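You operate a simulated robot arm through the tools that you are given. There is no shell and no other tool. Be economical: measure what you need, move in short steps, check, and stop when the job is done.

The job below is to be done with a simulated robot arm. You get a single attempt, and the scene is never put back.

## Task
Put two of the shims from the bench top on the wall side on the set-up end of the beech bench top.
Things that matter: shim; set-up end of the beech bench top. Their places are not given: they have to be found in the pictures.

The check looks at the end state, three seconds after you hand in, the way a careful person would. Anything else that was tipped, shoved, dropped, spilled or broken makes it a failure.

## Robot
A 7-joint arm with a two-finger parallel gripper, fixed in place. Base frame: the origin is at the foot of the arm, x ahead of it, y to its left, z up; the work surface is at about z = 79. Readings come in cm, degrees, newtons and seconds.
With the tool pointing down near the work surface it reaches from about 22 to 68 cm from the base axis. Its first joint turns from -66.0 to 66.0 degrees. Payload 2.4 kg.
Tool frame: the origin (TCP) lies between the finger pads and is the grasp point; the fingertips stand 3 cm ahead of it; z points along the fingers, y is the line along which they close. Largest opening 9.4 cm; finger width 2.8, thickness 1; the body of the gripper, 5 by 9.6 cm, starts 5.5 cm behind the TCP.
Orientation is told as [roll, pitch, yaw] about the base's x, y, z axes, in that order, counted from this pose: with the fingers straight down and closing along the base's y, the tool's x points along the base's -x, its y along +y and its z along -z.

## Interface
- The arm moves only by the tool arm_command. Its argument "series" is a list of rows, each a list of 7 numbers: the turn, a rotation vector about the base's x, y, z in units of 5 degrees (1.0 is 5 degrees), then the shift along the base's x, y, z in units of 25 mm (1.0 is 25 mm), then the opening, from 0 (shut) to 1 (fully open). In form: [[wx, wy, wz, dx, dy, dz, grip], ...]. A call has 1 to 12 rows; each row shifts and turns the commanded pose from where the row before left it. A call with a number of a shift or a turn outside -1 to 1 is refused whole. Each row takes 0.2 s and may step no farther than 5 cm and 8.6 degrees from the row before; otherwise, or with a gripper value out of range, the whole call is refused. A pose out of reach is approached as far as the arm can. The call stops where the force on the tool passes 40 N (or 10 N more than at its start, if that is more) or the arm is blocked; 0.2 s more then pass. The fingers move at their own pace (about 15.3 cm/s each) and stop on an object; they squeeze with about 41 N. The grip force told is the motor's: it shows also when the fingers shut on nothing. Time passes only in rows, and 0.2 s behind the last, so rows that do not move let the fingers close. The reply holds the time, the measured pose of the TCP, the force on the tool along the base axes, the opening and the grip force, in the units named above and with some noise.
- Cameras (640 x 400 px; columns grow to the right, rows downward): "scene" is fixed at [4.1, 48.55, 142.92]; the picture's right is [-0.65, -0.76, 0.00], its down [-0.54, 0.46, -0.71] and it looks along [0.54, -0.46, -0.71] (base axes); focal length 327 px, centre (320, 200). "wrist" rides on the gripper at [-3.7, 0, -5.8] in the tool frame; the picture's right is [0.00, -1.00, 0.00], its down [0.97, 0.00, -0.24] and it looks along [0.24, 0.00, 0.97] (tool axes); focal length 218 px, centre (320, 200).
- camera(camera): a new picture of that camera. It takes no simulated time.
- probe_pixels(camera, pixels): for up to 12 pixels [column, row] of the newest picture of that camera ("zoom" is the newest enlarged one), the place [x, y, z] in the base frame of the surface seen there, good to about 0.2 cm. It takes no simulated time.
- inspect(camera, box): a new picture of the part [left, top, right, bottom] of that camera's present view, enlarged. It takes no simulated time.
- hand_in(): hands the job in; it is judged then, once.

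Go step by step. Measure first, check grasps and placings, and put right what went wrong. The budget is 60 turns and 20 pictures, counting those below and the enlarged ones. Unless the task says otherwise, let go and move clear before handing in, and close with one line.

The tools are called after "Emit:" by a JSON object that holds its "method" and its "body". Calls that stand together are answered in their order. arm_command: Moves the arm, as the interface text tells. Its arguments: {"type":"object","properties":{"series":{"type":"array"}},"required":["series"]} The other tools are called the same way: camera (camera) takes a picture; probe_pixels (camera, pixels) gives the place of the surface under pixels of a picture; inspect (camera, box) takes an enlarged picture of a part of a camera's view; hand_in () hands the job in.

At the start:

```text
time: 0.0
tool_pos: [38.91, -1.24, 104.76]
tcp_rot: [0.1, -0.1, 0.0]
contact_force: [0.0, 0.6, 0.0]
opening: 9.44
grasp_force: 0.1
```

scene: 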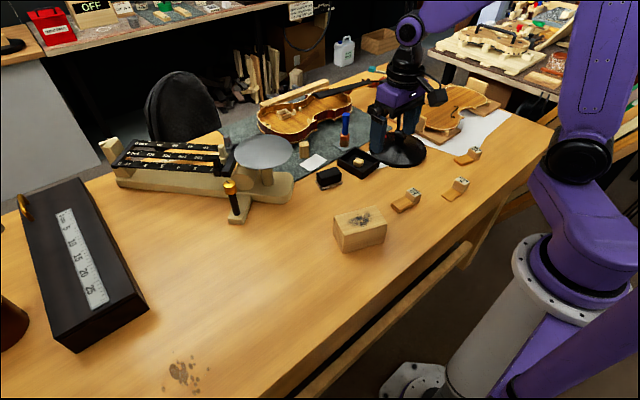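
wrist: 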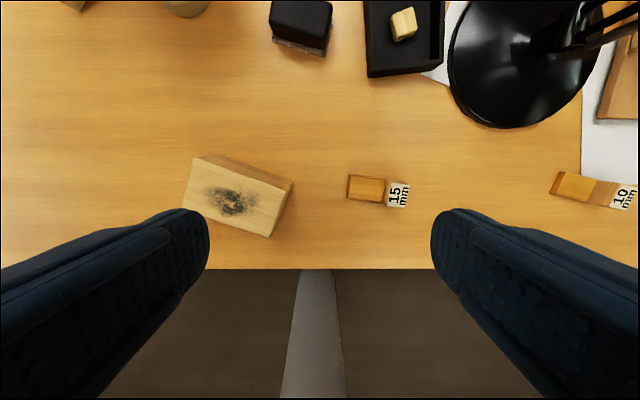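

The scene picture shows small wedge blocks with number labels near (405,200), (457,188) and (468,155), and the black box at left. I'll enlarge the parts to identify the shims and the set-up end.

Emit:
{"method": "inspect", "body": {"camera": "scene", "box": [300, 80, 540, 260]}}

Emit:
{"method": "inspect", "body": {"camera": "scene", "box": [90, 80, 350, 240]}}

Emit:
{"method": "inspect", "body": {"camera": "scene", "box": [420, 0, 640, 140]}}

```text
2.22 times, centred on (420, 170) of scene
```

zoom: 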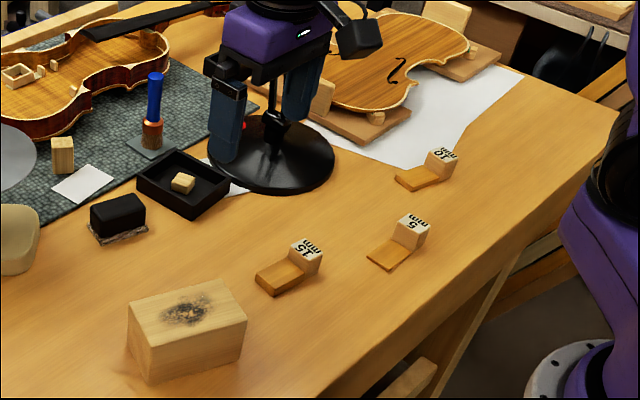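

```text
2.46 times, centred on (220, 160) of scene
```

zoom: 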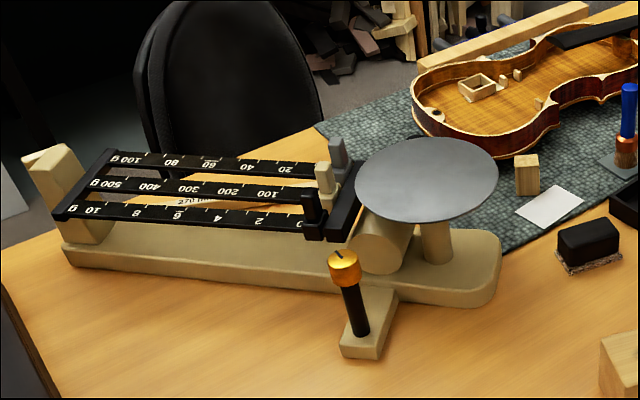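

```text
2.86 times, centred on (530, 70) of scene
```

zoom: 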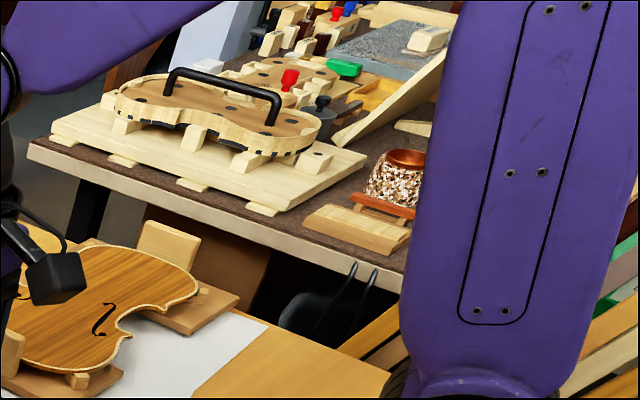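

The labels read 15, 5 and 10 mm on the bench near the arm, but the set-up end isn't clear yet. I'll probe the bench's main features and look at the rest of the scene.

Emit:
{"method": "probe_pixels", "body": {"camera": "scene", "pixels": [[405, 200], [457, 188], [468, 155], [360, 228], [85, 265], [180, 372], [550, 125], [345, 90], [265, 152], [237, 215], [470, 140], [375, 75]]}}

Emit:
{"method": "inspect", "body": {"camera": "scene", "box": [0, 0, 400, 150]}}

Emit:
{"method": "inspect", "body": {"camera": "scene", "box": [0, 170, 260, 400]}}

```text
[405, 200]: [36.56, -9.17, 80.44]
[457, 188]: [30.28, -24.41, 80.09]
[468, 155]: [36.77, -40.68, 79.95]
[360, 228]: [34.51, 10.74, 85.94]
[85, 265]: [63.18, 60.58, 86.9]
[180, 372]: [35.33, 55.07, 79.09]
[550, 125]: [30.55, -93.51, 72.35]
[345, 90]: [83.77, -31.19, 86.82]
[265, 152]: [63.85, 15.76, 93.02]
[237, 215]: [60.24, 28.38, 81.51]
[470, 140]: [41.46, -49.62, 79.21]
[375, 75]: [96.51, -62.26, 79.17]
```

```text
1.60 times, centred on (200, 75) of scene
```

zoom: 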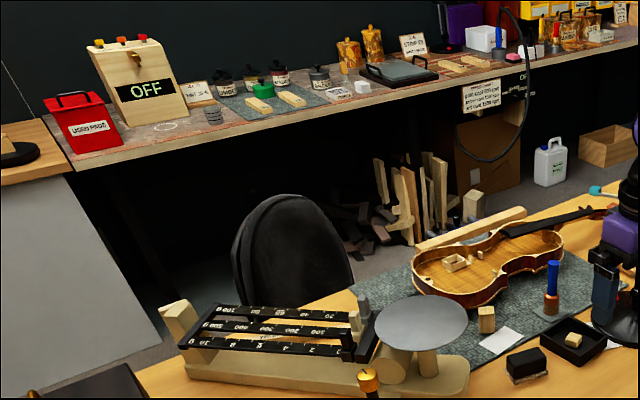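

```text
1.74 times, centred on (130, 285) of scene
```

zoom: 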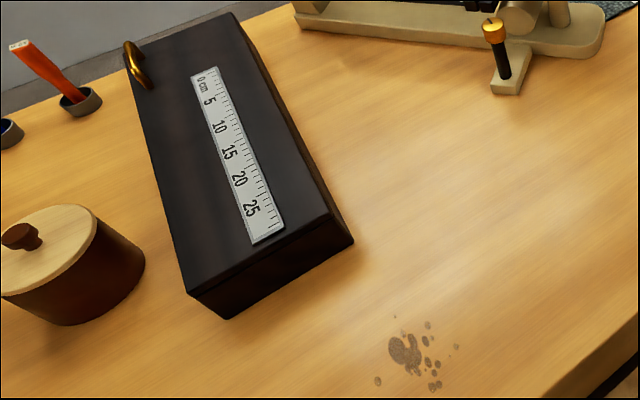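

The signs on the wall bench, around (300,12) and (130,90), might name the areas. I'll enlarge the sign and the card near the scale.

Emit:
{"method": "inspect", "body": {"camera": "scene", "box": [270, 0, 350, 50]}}

Emit:
{"method": "inspect", "body": {"camera": "scene", "box": [280, 90, 400, 200]}}

```text
8.00 times, centred on (310, 25) of scene
```

zoom: 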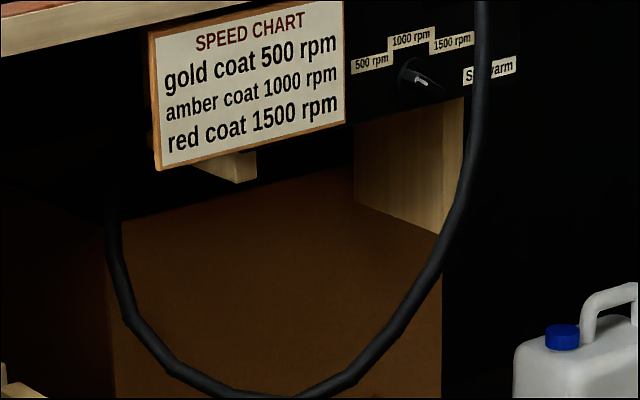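

```text
3.64 times, centred on (340, 145) of scene
```

zoom: 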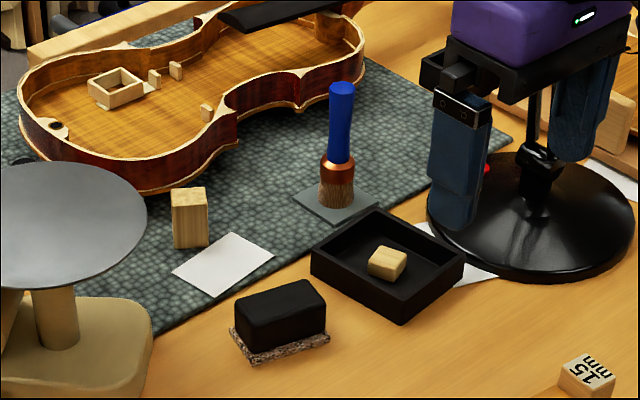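

No sign names the ends so far. I'll tilt the wrist camera toward the -y end to look for labels or more shims.

Emit:
{"method": "arm_command", "body": {"series": [[-1, 0, 0, 0, -0.5, 1, 1], [-1, 0, 0, 0, -0.5, 1, 1], [-1, 0, 0, 0, -0.5, 1, 1], [-1, 0, 0, 0, -0.5, 1, 1], [-1, 0, 0, 0, -0.5, 0.5, 1], [-1, 0, 0, 0, -0.5, 0, 1], [0, 0, 0, 0, 0, 0, 1]]}}

Emit:
{"method": "camera", "body": {"camera": "wrist"}}

```text
time: 1.6
tool_pos: [38.93, -8.74, 116.02]
tcp_rot: [-30.1, 0.0, -0.1]
contact_force: [0.2, -0.6, 1.1]
opening: 9.42
grasp_force: 0.1
```

```text
10 pictures are left
```

wrist: 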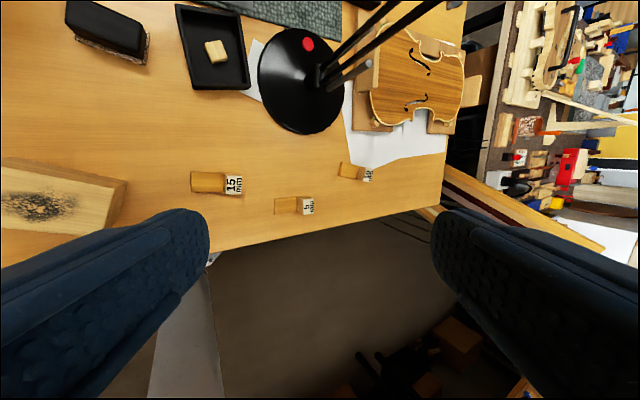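

The -y end holds the plate, lamp and three shims, and no label shows there. Now I'll look toward +y.

Emit:
{"method": "arm_command", "body": {"series": [[1, 0, 0, 0, 0.5, 0, 1], [1, 0, 0, 0, 0.5, 0, 1], [1, 0, 0, 0, 0.5, 0, 1], [1, 0, 0, 0, 0.5, 0, 1], [1, 0, 0, 0, 0.5, 0, 1], [1, 0, 0, 0, 0.5, 0, 1], [1, 0, 0, 0, 0.5, 0, 1], [1, 0, 0, 0, 0.5, 0, 1], [1, 0, 0, 0, 0.5, 0, 1], [1, 0, 0, 0, 0.5, 0, 1], [0.5, 0, 0, 0, 0.5, 0, 1], [0, 0, 0, 0, 0, 0, 1]]}}

Emit:
{"method": "camera", "body": {"camera": "wrist"}}

```text
time: 4.2
tool_pos: [38.78, 5.02, 116.1]
tcp_rot: [22.5, 0.0, -0.2]
contact_force: [0.0, 0.1, -0.2]
opening: 9.41
grasp_force: 0.1
```

```text
9 pictures are left
```

wrist: 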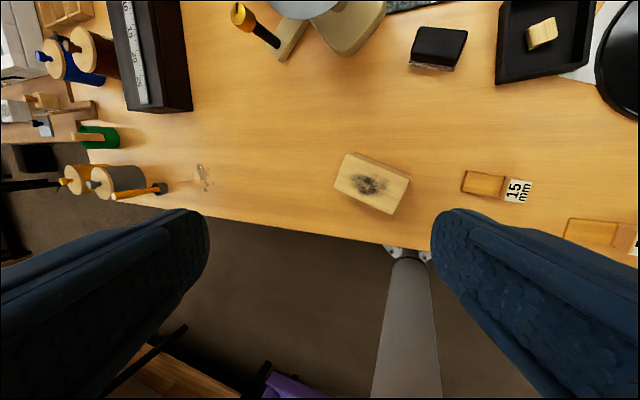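

The +y end has canisters and the ruler box at left (40–190, 0–200), with no other shims. I'll enlarge that side for labels or cues.

Emit:
{"method": "inspect", "body": {"camera": "wrist", "box": [0, 0, 240, 220]}}

Emit:
{"method": "probe_pixels", "body": {"camera": "wrist", "pixels": [[200, 175], [240, 215], [260, 120], [120, 190], [165, 188], [150, 100], [90, 140], [300, 100], [60, 60], [360, 215]]}}

```text
1.82 times, centred on (120, 110) of wrist
```

zoom: 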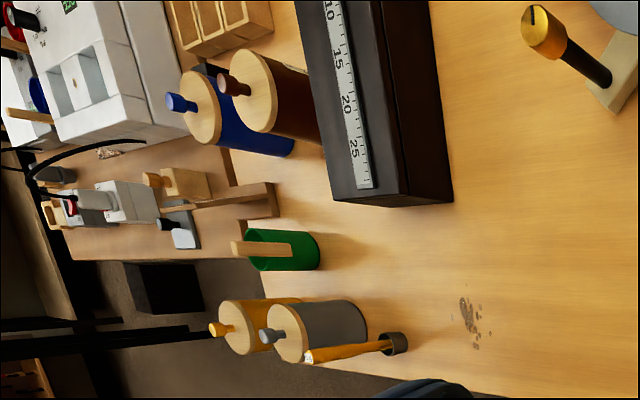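

```text
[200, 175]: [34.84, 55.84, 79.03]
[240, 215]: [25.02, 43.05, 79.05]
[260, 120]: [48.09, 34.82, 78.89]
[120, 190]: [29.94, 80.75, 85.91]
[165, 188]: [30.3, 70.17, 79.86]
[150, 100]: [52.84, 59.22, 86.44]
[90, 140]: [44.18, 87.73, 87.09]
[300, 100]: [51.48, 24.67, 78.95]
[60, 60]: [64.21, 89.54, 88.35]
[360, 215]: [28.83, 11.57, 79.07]
```

The +y end (x 25–50, y 25–55) is the open end of the bench, away from the shims at y −9 to −41. So I take it as the set-up end. Next I level the tool and go above the 15 and 5 mm shims to measure them.

Emit:
{"method": "arm_command", "body": {"series": [[-1, 0, 0, -0.2, -0.9, -0.4, 1], [-1, 0, 0, -0.2, -0.9, -0.4, 1], [-1, 0, 0, -0.2, -0.9, -0.4, 1], [-1, 0, 0, -0.2, -0.9, -0.4, 1], [-0.5, 0, 0, -0.2, -0.9, -0.4, 1], [0, 0, 0, -0.2, -0.9, -0.4, 1], [0, 0, 0, -0.2, -0.9, -0.4, 1], [0, 0, 0, -0.2, -0.9, -0.4, 1], [0, 0, 0, -0.2, -0.9, -0.4, 1], [0, 0, 0, -0.2, -0.9, -0.4, 1], [0, 0, 0, 0, 0, 0, 1]]}}

Emit:
{"method": "inspect", "body": {"camera": "wrist", "box": [180, 60, 460, 235]}}

```text
time: 6.6
tool_pos: [33.81, -17.49, 106.01]
tcp_rot: [0.0, 0.1, 0.0]
contact_force: [0.6, 0.1, 0.1]
opening: 9.41
grasp_force: 0.1
```

```text
2.29 times, centred on (320, 148) of wrist
```

zoom: 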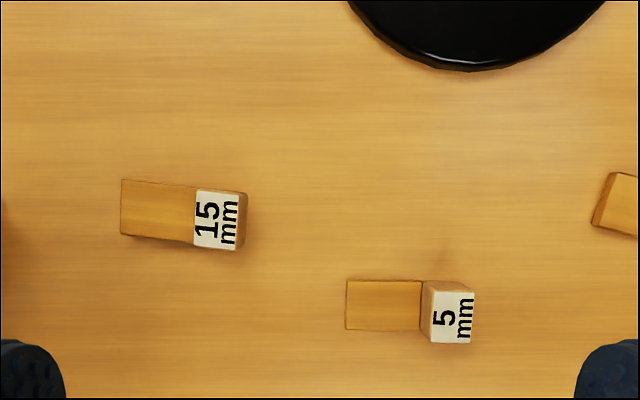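

Emit:
{"method": "probe_pixels", "body": {"camera": "zoom", "pixels": [[125, 184], [125, 231], [190, 190], [189, 238], [218, 220], [200, 245], [233, 246], [350, 284], [350, 326], [416, 284], [453, 315], [438, 339]]}}

```text
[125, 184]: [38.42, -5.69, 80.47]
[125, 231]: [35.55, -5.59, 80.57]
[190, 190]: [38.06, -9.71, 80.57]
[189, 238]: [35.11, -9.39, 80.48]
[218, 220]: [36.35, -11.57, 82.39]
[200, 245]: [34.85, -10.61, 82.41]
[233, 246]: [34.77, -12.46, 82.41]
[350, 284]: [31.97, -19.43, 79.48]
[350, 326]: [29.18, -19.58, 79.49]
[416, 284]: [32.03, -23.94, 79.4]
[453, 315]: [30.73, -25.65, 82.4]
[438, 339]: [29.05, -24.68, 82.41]
```

Shim 15 has its label block at about (36.4, −11.6), top z 82.4, with the tab skewed about 6°. Shim 5's block sits at (30.7, −25.3). I'll yaw −96° and move above shim 15.

Emit:
{"method": "arm_command", "body": {"series": [[0, 0, -0.96, 0.0548, 0.1418, -0.32, 1], [0, 0, -0.96, 0.0548, 0.1418, -0.32, 1], [0, 0, -0.96, 0.0548, 0.1418, -0.32, 1], [0, 0, -0.96, 0.0548, 0.1418, -0.32, 1], [0, 0, -0.96, 0.0548, 0.1418, -0.32, 1], [0, 0, -0.96, 0.0548, 0.1418, -0.32, 1], [0, 0, -0.96, 0.0548, 0.1418, -0.32, 1], [0, 0, -0.96, 0.0548, 0.1418, -0.32, 1], [0, 0, -0.96, 0.0548, 0.1418, -0.32, 1], [0, 0, -0.96, 0.0548, 0.1418, -0.32, 1]]}}

Emit:
{"method": "arm_command", "body": {"series": [[0, 0, -0.96, 0.0548, 0.1418, -0.32, 1], [0, 0, -0.96, 0.0548, 0.1418, -0.32, 1], [0, 0, -0.96, 0.0548, 0.1418, -0.32, 1], [0, 0, -0.96, 0.0548, 0.1418, -0.32, 1], [0, 0, -0.96, 0.0548, 0.1418, -0.32, 1], [0, 0, -0.96, 0.0548, 0.1418, -0.32, 1], [0, 0, -0.96, 0.0548, 0.1418, -0.32, 1], [0, 0, -0.96, 0.0548, 0.1418, -0.32, 1], [0, 0, -0.96, 0.0548, 0.1418, -0.32, 1], [0, 0, -0.96, 0.0548, 0.1418, -0.32, 1], [0, 0, 0, 0, 0, 0, 0.7]]}}

```text
time: 8.8
tool_pos: [35.36, -13.89, 98.07]
tcp_rot: [0.0, 0.0, -48.1]
contact_force: [0.9, -0.5, -0.9]
opening: 9.39
grasp_force: 0.0
```

```text
time: 11.2
tool_pos: [36.74, -10.36, 89.97]
tcp_rot: [0.0, 0.0, -96.1]
contact_force: [-0.5, 0.7, 0.6]
opening: 6.6
grasp_force: 0.0
```

The tool is at (36.7, −10.4, 90), aligned with the shim and 6.6 cm open. I'll descend to z 82.5 and close.

Emit:
{"method": "arm_command", "body": {"series": [[0, 0, 0, 0, 0, -0.8, 0.7], [0, 0, 0, 0, 0, -0.8, 0.7], [0, 0, 0, 0, 0, -0.8, 0.7], [0, 0, 0, 0, 0, -0.6, 0.7], [0, 0, 0, 0, 0, 0, 0.7], [0, 0, 0, 0, 0, 0, 0], [0, 0, 0, 0, 0, 0, 0], [0, 0, 0, 0, 0, 0, 0]]}}

```text
time: 13.0
tool_pos: [36.63, -10.45, 82.59]
tcp_rot: [0.0, 0.0, -96.0]
contact_force: [0.3, 0.2, 0.5]
opening: 3.74
grasp_force: 40.7
```

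It's gripped (3.74 cm, 40.7 N). I'll lift 14 cm and check.

Emit:
{"method": "arm_command", "body": {"series": [[0, 0, 0, 0, 0, 0.5, 0], [0, 0, 0, 0, 0, 0.8, 0], [0, 0, 0, 0, 0, 0.8, 0], [0, 0, 0, 0, 0, 0.9, 0], [0, 0, 0, 0, 0, 0.9, 0], [0, 0, 0, 0, 0, 0.9, 0], [0, 0, 0, 0, 0, 0.8, 0], [0, 0, 0, 0, 0, 0, 0]]}}

Emit:
{"method": "camera", "body": {"camera": "scene"}}

```text
time: 14.8
tool_pos: [36.75, -10.38, 96.58]
tcp_rot: [0.0, 0.0, -96.0]
contact_force: [-0.7, 1.0, -0.3]
opening: 3.7
grasp_force: 41.2
```

```text
6 pictures are left
```

scene: 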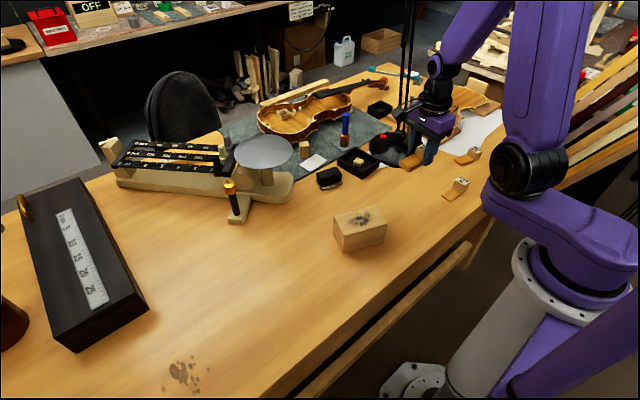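

The shim is held and lifted. The far end near (380,110) and (395,72) is less hidden now, so I'll check it for clues before placing.

Emit:
{"method": "inspect", "body": {"camera": "scene", "box": [330, 50, 530, 175]}}

Emit:
{"method": "probe_pixels", "body": {"camera": "scene", "pixels": [[600, 120], [610, 85], [378, 110], [395, 72], [420, 40], [310, 50]]}}

```text
3.20 times, centred on (430, 112) of scene
```

zoom: 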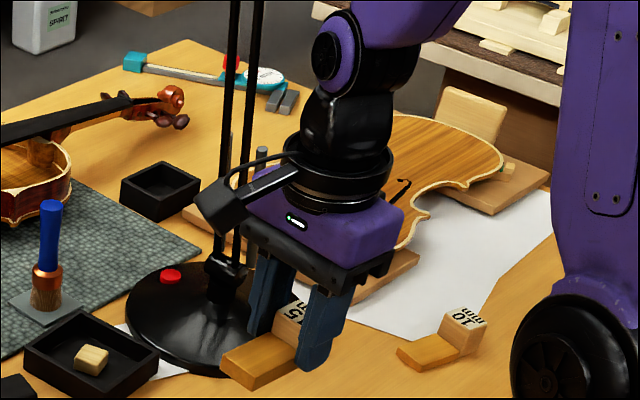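

```text
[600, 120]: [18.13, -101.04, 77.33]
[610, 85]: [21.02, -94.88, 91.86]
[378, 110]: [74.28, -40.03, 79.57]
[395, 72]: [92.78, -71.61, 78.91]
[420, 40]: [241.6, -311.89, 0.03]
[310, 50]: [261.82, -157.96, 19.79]
```

The far end shows only tools, with timber stacked at y≈−100 and no area label. I'll carry the shim to the open +y end at about (40, 44).

Emit:
{"method": "arm_command", "body": {"series": [[0, 0, 0.5, 0.0567, 0.908, 0, 0], [0, 0, 0.5, 0.0567, 0.908, 0, 0], [0, 0, 0.5, 0.0567, 0.908, 0, 0], [0, 0, 0.5, 0.0567, 0.908, 0, 0], [0, 0, 0.5, 0.0567, 0.908, 0, 0], [0, 0, 0.5, 0.0567, 0.908, 0, 0], [0, 0, 0.5, 0.0567, 0.908, 0, 0], [0, 0, 0.5, 0.0567, 0.908, 0, 0], [0, 0, 0.5, 0.0567, 0.908, 0, 0], [0, 0, 0.5, 0.0567, 0.908, 0, 0], [0, 0, 0.5, 0.0567, 0.908, 0, 0], [0, 0, 0.5, 0.0567, 0.908, 0, 0]]}}

Emit:
{"method": "arm_command", "body": {"series": [[0, 0, 0.5, 0.0567, 0.908, 0, 0], [0, 0, 0.5, 0.0567, 0.908, 0, 0], [0, 0, 0.5, 0.0567, 0.908, 0, 0], [0, 0, 0.5, 0.0567, 0.908, 0, 0], [0, 0, 0.5, 0.0567, 0.908, 0, 0], [0, 0, 0.5, 0.0567, 0.908, 0, 0], [0, 0, 0.5, 0.0567, 0.908, 0, 0], [0, 0, 0.5, 0.0567, 0.908, 0, 0], [0, 0, 0.5, 0.0567, 0.908, 0, 0], [0, 0, 0.5, 0.0567, 0.908, 0, 0], [0, 0, 0.5, 0.0567, 0.908, 0, 0], [0, 0, 0, 0, 0, 0, 0]]}}

```text
time: 17.4
tool_pos: [38.27, 16.82, 96.31]
tcp_rot: [0.0, 0.0, -66.1]
contact_force: [-0.7, -0.1, -0.7]
opening: 3.72
grasp_force: 41.1
```

```text
time: 20.0
tool_pos: [39.94, 41.81, 96.41]
tcp_rot: [0.1, -0.1, -38.5]
contact_force: [0.4, 0.6, -0.8]
opening: 3.72
grasp_force: 41.3
```

I'm at (39.9, 41.8, 96.4) with the shim still held. Next I lower 13.9 cm and release.

Emit:
{"method": "arm_command", "body": {"series": [[0, 0, 0, 0, 0, -1, 0], [0, 0, 0, 0, 0, -1, 0], [0, 0, 0, 0, 0, -1, 0], [0, 0, 0, 0, 0, -1, 0], [0, 0, 0, 0, 0, -0.9, 0], [0, 0, 0, 0, 0, -0.4, 0], [0, 0, 0, 0, 0, -0.24, 0], [0, 0, 0, 0, 0, 0, 0]]}}

Emit:
{"method": "arm_command", "body": {"series": [[0, 0, 0, 0, 0, 0, 0.7], [0, 0, 0, 0, 0, 0, 0.7], [0, 0, 0, 0, 0, 0.5, 0.7], [0, 0, 0, 0, 0, 1, 0.7], [0, 0, 0, 0, 0, 1, 0.7], [0, 0, 0, 0, 0, 1, 0.7], [0, 0, 0, 0, 0, 1, 0.7], [0, 0, 0, 0, 0, 1, 0.7], [0, 0, 0, 0, 0, 0, 0.7]]}}

```text
time: 21.8
tool_pos: [39.8, 41.86, 82.65]
tcp_rot: [0.0, -0.1, -38.5]
contact_force: [1.3, 0.2, -0.3]
opening: 3.72
grasp_force: 40.5
```

```text
time: 23.8
tool_pos: [39.87, 41.75, 96.45]
tcp_rot: [0.0, -0.1, -38.6]
contact_force: [-0.5, 0.0, 0.0]
opening: 6.57
grasp_force: 0.0
```

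Released and clear. Now I travel back to above shim 5's block at (30.7, −25.4) with yaw −90.

Emit:
{"method": "arm_command", "body": {"series": [[0, 0, -0.3433, -0.122, -0.896, 0, 0.7], [0, 0, -0.3433, -0.122, -0.896, 0, 0.7], [0, 0, -0.3433, -0.122, -0.896, 0, 0.7], [0, 0, -0.3433, -0.122, -0.896, 0, 0.7], [0, 0, -0.3433, -0.122, -0.896, 0, 0.7], [0, 0, -0.3433, -0.122, -0.896, 0, 0.7], [0, 0, -0.3433, -0.122, -0.896, 0, 0.7], [0, 0, -0.3433, -0.122, -0.896, 0, 0.7], [0, 0, -0.3433, -0.122, -0.896, 0, 0.7], [0, 0, -0.3433, -0.122, -0.896, 0, 0.7]]}}

Emit:
{"method": "arm_command", "body": {"series": [[0, 0, -0.3433, -0.122, -0.896, 0, 0.7], [0, 0, -0.3433, -0.122, -0.896, 0, 0.7], [0, 0, -0.3433, -0.122, -0.896, 0, 0.7], [0, 0, -0.3433, -0.122, -0.896, 0, 0.7], [0, 0, -0.3433, -0.122, -0.896, 0, 0.7], [0, 0, -0.3433, -0.122, -0.896, 0, 0.7], [0, 0, -0.3433, -0.122, -0.896, 0, 0.7], [0, 0, -0.3433, -0.122, -0.896, 0, 0.7], [0, 0, -0.3433, -0.122, -0.896, 0, 0.7], [0, 0, -0.3433, -0.122, -0.896, 0, 0.7]]}}

Emit:
{"method": "arm_command", "body": {"series": [[0, 0, -0.3433, -0.122, -0.896, 0, 0.7], [0, 0, -0.3433, -0.122, -0.896, 0, 0.7], [0, 0, -0.3433, -0.122, -0.896, 0, 0.7], [0, 0, -0.3433, -0.122, -0.896, 0, 0.7], [0, 0, -0.3433, -0.122, -0.896, 0, 0.7], [0, 0, -0.3433, -0.122, -0.896, 0, 0.7], [0, 0, -0.3433, -0.122, -0.896, 0, 0.7], [0, 0, -0.3433, -0.122, -0.896, 0, 0.7], [0, 0, -0.3433, -0.122, -0.896, 0, 0.7], [0, 0, -0.3433, -0.122, -0.896, 0, 0.7], [0, 0, 0, 0, 0, 0, 0.7]]}}

Emit:
{"method": "camera", "body": {"camera": "scene"}}

```text
time: 26.0
tool_pos: [36.92, 19.22, 96.27]
tcp_rot: [0.0, 0.0, -55.8]
contact_force: [0.1, 0.1, -0.4]
opening: 6.6
grasp_force: 0.0
```

```text
time: 28.2
tool_pos: [33.79, -2.78, 96.37]
tcp_rot: [0.1, -0.1, -73.0]
contact_force: [-0.4, -0.4, -0.8]
opening: 6.6
grasp_force: 0.1
```

```text
time: 30.6
tool_pos: [30.83, -25.45, 96.23]
tcp_rot: [0.0, -0.1, -90.2]
contact_force: [-0.4, -0.5, 0.1]
opening: 6.58
grasp_force: 0.1
```

```text
4 pictures are left
```

scene: 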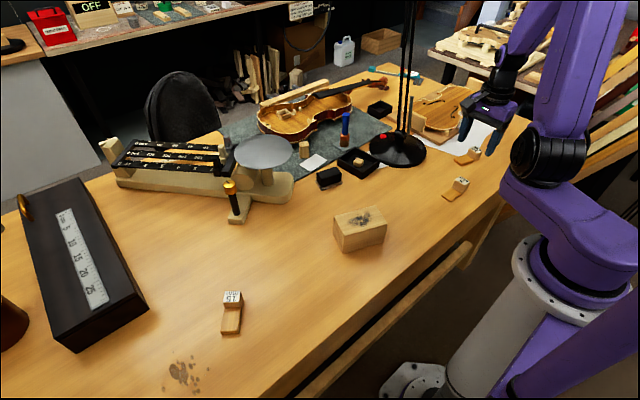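

Shim 15 stands flat at (231,312) on the open end. I'm above shim 5, so I descend to z≈82.6 and grip.

Emit:
{"method": "arm_command", "body": {"series": [[0, 0, 0, 0, 0, -1, 0.7], [0, 0, 0, 0, 0, -1, 0.7], [0, 0, 0, 0, 0, -1, 0.7], [0, 0, 0, 0, 0, -1, 0.7], [0, 0, 0, 0, 0, -1, 0.7], [0, 0, 0, 0, 0, -0.5, 0.7], [0, 0, 0, 0, 0, 0, 0.7], [0, 0, 0, 0, 0, 0, 0], [0, 0, 0, 0, 0, 0, 0], [0, 0, 0, 0, 0, 0, 0]]}}

Emit:
{"method": "arm_command", "body": {"series": [[0, 0, 0, 0, 0, 0.5, 0], [0, 0, 0, 0, 0, 0.8, 0], [0, 0, 0, 0, 0, 0.8, 0], [0, 0, 0, 0, 0, 0.9, 0], [0, 0, 0, 0, 0, 0.9, 0], [0, 0, 0, 0, 0, 0.9, 0], [0, 0, 0, 0, 0, 0.8, 0], [0, 0, 0, 0, 0, 0, 0]]}}

```text
time: 32.8
tool_pos: [30.82, -25.21, 82.74]
tcp_rot: [0.1, 0.0, -90.2]
contact_force: [-0.1, -0.6, -0.8]
opening: 3.66
grasp_force: 40.6
```

```text
time: 34.6
tool_pos: [30.84, -25.41, 96.77]
tcp_rot: [0.0, 0.0, -90.2]
contact_force: [0.4, 0.5, -0.4]
opening: 3.65
grasp_force: 41.2
```

Shim 5 is held (3.65 cm, 41 N). I'll carry it to (32.5, 38), beside shim 15 with clearance for the fingers.

Emit:
{"method": "arm_command", "body": {"series": [[0, 0, 0.369, 0.0243, 0.9057, 0, 0], [0, 0, 0.369, 0.0243, 0.9057, 0, 0], [0, 0, 0.369, 0.0243, 0.9057, 0, 0], [0, 0, 0.369, 0.0243, 0.9057, 0, 0], [0, 0, 0.369, 0.0243, 0.9057, 0, 0], [0, 0, 0.369, 0.0243, 0.9057, 0, 0], [0, 0, 0.369, 0.0243, 0.9057, 0, 0], [0, 0, 0.369, 0.0243, 0.9057, 0, 0], [0, 0, 0.369, 0.0243, 0.9057, 0, 0], [0, 0, 0.369, 0.0243, 0.9057, 0, 0]]}}

Emit:
{"method": "arm_command", "body": {"series": [[0, 0, 0.369, 0.0243, 0.9057, 0, 0], [0, 0, 0.369, 0.0243, 0.9057, 0, 0], [0, 0, 0.369, 0.0243, 0.9057, 0, 0], [0, 0, 0.369, 0.0243, 0.9057, 0, 0], [0, 0, 0.369, 0.0243, 0.9057, 0, 0], [0, 0, 0.369, 0.0243, 0.9057, 0, 0], [0, 0, 0.369, 0.0243, 0.9057, 0, 0], [0, 0, 0.369, 0.0243, 0.9057, 0, 0], [0, 0, 0.369, 0.0243, 0.9057, 0, 0]]}}

Emit:
{"method": "arm_command", "body": {"series": [[0, 0, 0.369, 0.0243, 0.9057, 0, 0], [0, 0, 0.369, 0.0243, 0.9057, 0, 0], [0, 0, 0.369, 0.0243, 0.9057, 0, 0], [0, 0, 0.369, 0.0243, 0.9057, 0, 0], [0, 0, 0.369, 0.0243, 0.9057, 0, 0], [0, 0, 0.369, 0.0243, 0.9057, 0, 0], [0, 0, 0.369, 0.0243, 0.9057, 0, 0], [0, 0, 0.369, 0.0243, 0.9057, 0, 0], [0, 0, 0.369, 0.0243, 0.9057, 0, 0], [0, 0, 0, 0, 0, 0, 0]]}}

```text
time: 36.8
tool_pos: [31.7, -2.73, 96.79]
tcp_rot: [0.0, 0.0, -71.8]
contact_force: [-0.6, -0.2, -0.6]
opening: 3.27
grasp_force: 40.7
```

```text
time: 38.8
tool_pos: [32.04, 17.46, 96.77]
tcp_rot: [0.0, 0.1, -55.2]
contact_force: [0.1, 0.2, -1.2]
opening: 3.24
grasp_force: 40.9
```

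```text
time: 41.0
tool_pos: [32.56, 37.94, 96.66]
tcp_rot: [0.0, 0.0, -38.6]
contact_force: [-0.1, 1.0, 0.5]
opening: 3.25
grasp_force: 41.1
```

The opening dropped from 3.65 to 3.25, so the shim may have turned in the grip. I'll look before lowering.

Emit:
{"method": "inspect", "body": {"camera": "scene", "box": [160, 180, 360, 380]}}

```text
2.00 times, centred on (260, 280) of scene
```

zoom: 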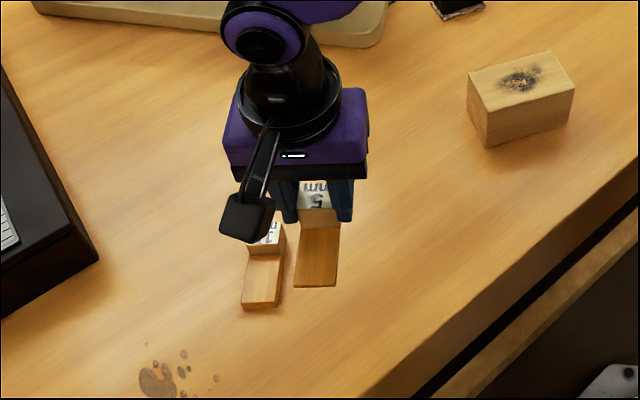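

Emit:
{"method": "probe_pixels", "body": {"camera": "zoom", "pixels": [[302, 234], [335, 234], [299, 282], [330, 282], [318, 258], [318, 215], [310, 200], [265, 275]]}}

```text
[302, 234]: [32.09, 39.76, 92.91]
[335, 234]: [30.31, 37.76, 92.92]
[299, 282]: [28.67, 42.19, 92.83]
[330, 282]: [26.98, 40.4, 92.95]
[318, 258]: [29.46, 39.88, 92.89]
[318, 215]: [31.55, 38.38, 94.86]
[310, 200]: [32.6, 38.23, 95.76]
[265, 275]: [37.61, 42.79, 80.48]
```

The tab top is level at z 92.9, about 0.5 cm lower in the grip than expected, so it slipped down slightly but sits flush. Its bottom is near 92.4, so I'll lower 13.3 cm.

Emit:
{"method": "arm_command", "body": {"series": [[0, 0, 0, 0, 0, -1, 0], [0, 0, 0, 0, 0, -1, 0], [0, 0, 0, 0, 0, -1, 0], [0, 0, 0, 0, 0, -1, 0], [0, 0, 0, 0, 0, -0.8, 0], [0, 0, 0, 0, 0, -0.3, 0], [0, 0, 0, 0, 0, -0.12, 0], [0, 0, 0, 0, 0, -0.1, 0], [0, 0, 0, 0, 0, 0, 0]]}}

```text
time: 43.0
tool_pos: [32.58, 37.95, 83.43]
tcp_rot: [0.0, 0.0, -38.7]
contact_force: [0.2, -0.1, -0.3]
opening: 3.27
grasp_force: 41.5
```

There's no contact yet at 83.4. I'll creep down 2 mm more.

Emit:
{"method": "arm_command", "body": {"series": [[0, 0, 0, 0, 0, -0.04, 0], [0, 0, 0, 0, 0, -0.04, 0], [0, 0, 0, 0, 0, 0, 0]]}}

Emit:
{"method": "inspect", "body": {"camera": "scene", "box": [200, 240, 300, 340]}}

Emit:
{"method": "probe_pixels", "body": {"camera": "scene", "pixels": [[233, 330]]}}

```text
time: 43.8
tool_pos: [32.61, 37.91, 83.22]
tcp_rot: [0.1, 0.0, -38.5]
contact_force: [-3.5, -4.2, 20.3]
opening: 3.28
grasp_force: 40.8
```

```text
4.00 times, centred on (250, 290) of scene
```

zoom: 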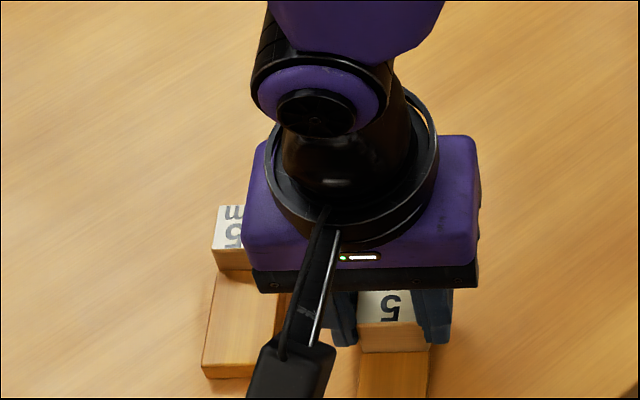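

```text
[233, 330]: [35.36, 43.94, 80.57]
```

Contact (20 N) shows shim 5 is on the bench. I'll ease up a hair, open, and lift straight up.

Emit:
{"method": "arm_command", "body": {"series": [[0, 0, 0, 0, 0, 0.03, 0], [0, 0, 0, 0, 0, 0, 0.55], [0, 0, 0, 0, 0, 0, 0.55], [0, 0, 0, 0, 0, 0, 0.55], [0, 0, 0, 0, 0, 0.5, 0.55], [0, 0, 0, 0, 0, 1, 0.55], [0, 0, 0, 0, 0, 1, 0.55], [0, 0, 0, 0, 0, 1, 0.55], [0, 0, 0, 0, 0, 1, 0.55], [0, 0, 0, 0, 0, 1, 0.55], [0, 0, 0, 0, 0, 1, 0.55], [0, 0, 0, 0, 0, 0, 0.55]]}}

Emit:
{"method": "arm_command", "body": {"series": [[0, 0, 0, 0, -1, 0.2, 0.55], [0, 0, 0, 0, -1, 0.2, 0.55], [0, 0, 0, 0, -1, 0.2, 0.55], [0, 0, 0, 0, -1, 0.2, 0.55], [0, 0, 0, 0, -1, 0.2, 0.55], [0, 0, 0, 0, -1, 0.2, 0.55], [0, 0, 0, 0, -1, 0.2, 0.55], [0, 0, 0, 0, -1, 0.2, 0.55], [0, 0, 0, 0, -1, 0.2, 0.55], [0, 0, 0, 0, -1, 0.2, 0.55], [0, 0, 0, 0, -1, 0.2, 0.55], [0, 0, 0, 0, 0, 0, 0.55]]}}

Emit:
{"method": "camera", "body": {"camera": "scene"}}

```text
time: 46.4
tool_pos: [32.41, 38.02, 99.59]
tcp_rot: [0.0, 0.0, -38.6]
contact_force: [-0.4, -0.9, -1.0]
opening: 5.19
grasp_force: 0.1
```

```text
time: 49.0
tool_pos: [32.62, 10.27, 105.07]
tcp_rot: [0.1, -0.1, -38.7]
contact_force: [0.0, -0.2, 0.3]
opening: 5.15
grasp_force: 0.0
```

```text
1 pictures are left
```

scene: 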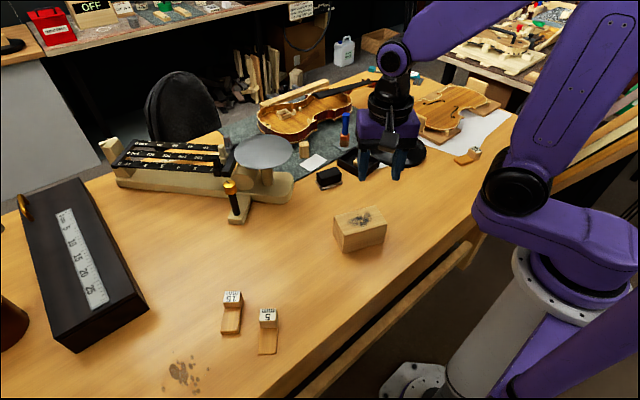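

Both shims stand flat at (231,312) and (268,330) on the open end. The rest of the bench looks unchanged and the arm is clear, so I'm handing in.

Emit:
{"method": "hand_in", "body": {}}

```text
The job is handed in.
```

I moved the 15 mm and 5 mm shims to the open +y end of the beech bench top; nothing else looked disturbed, but no label named the set-up end, so that choice is my inference.
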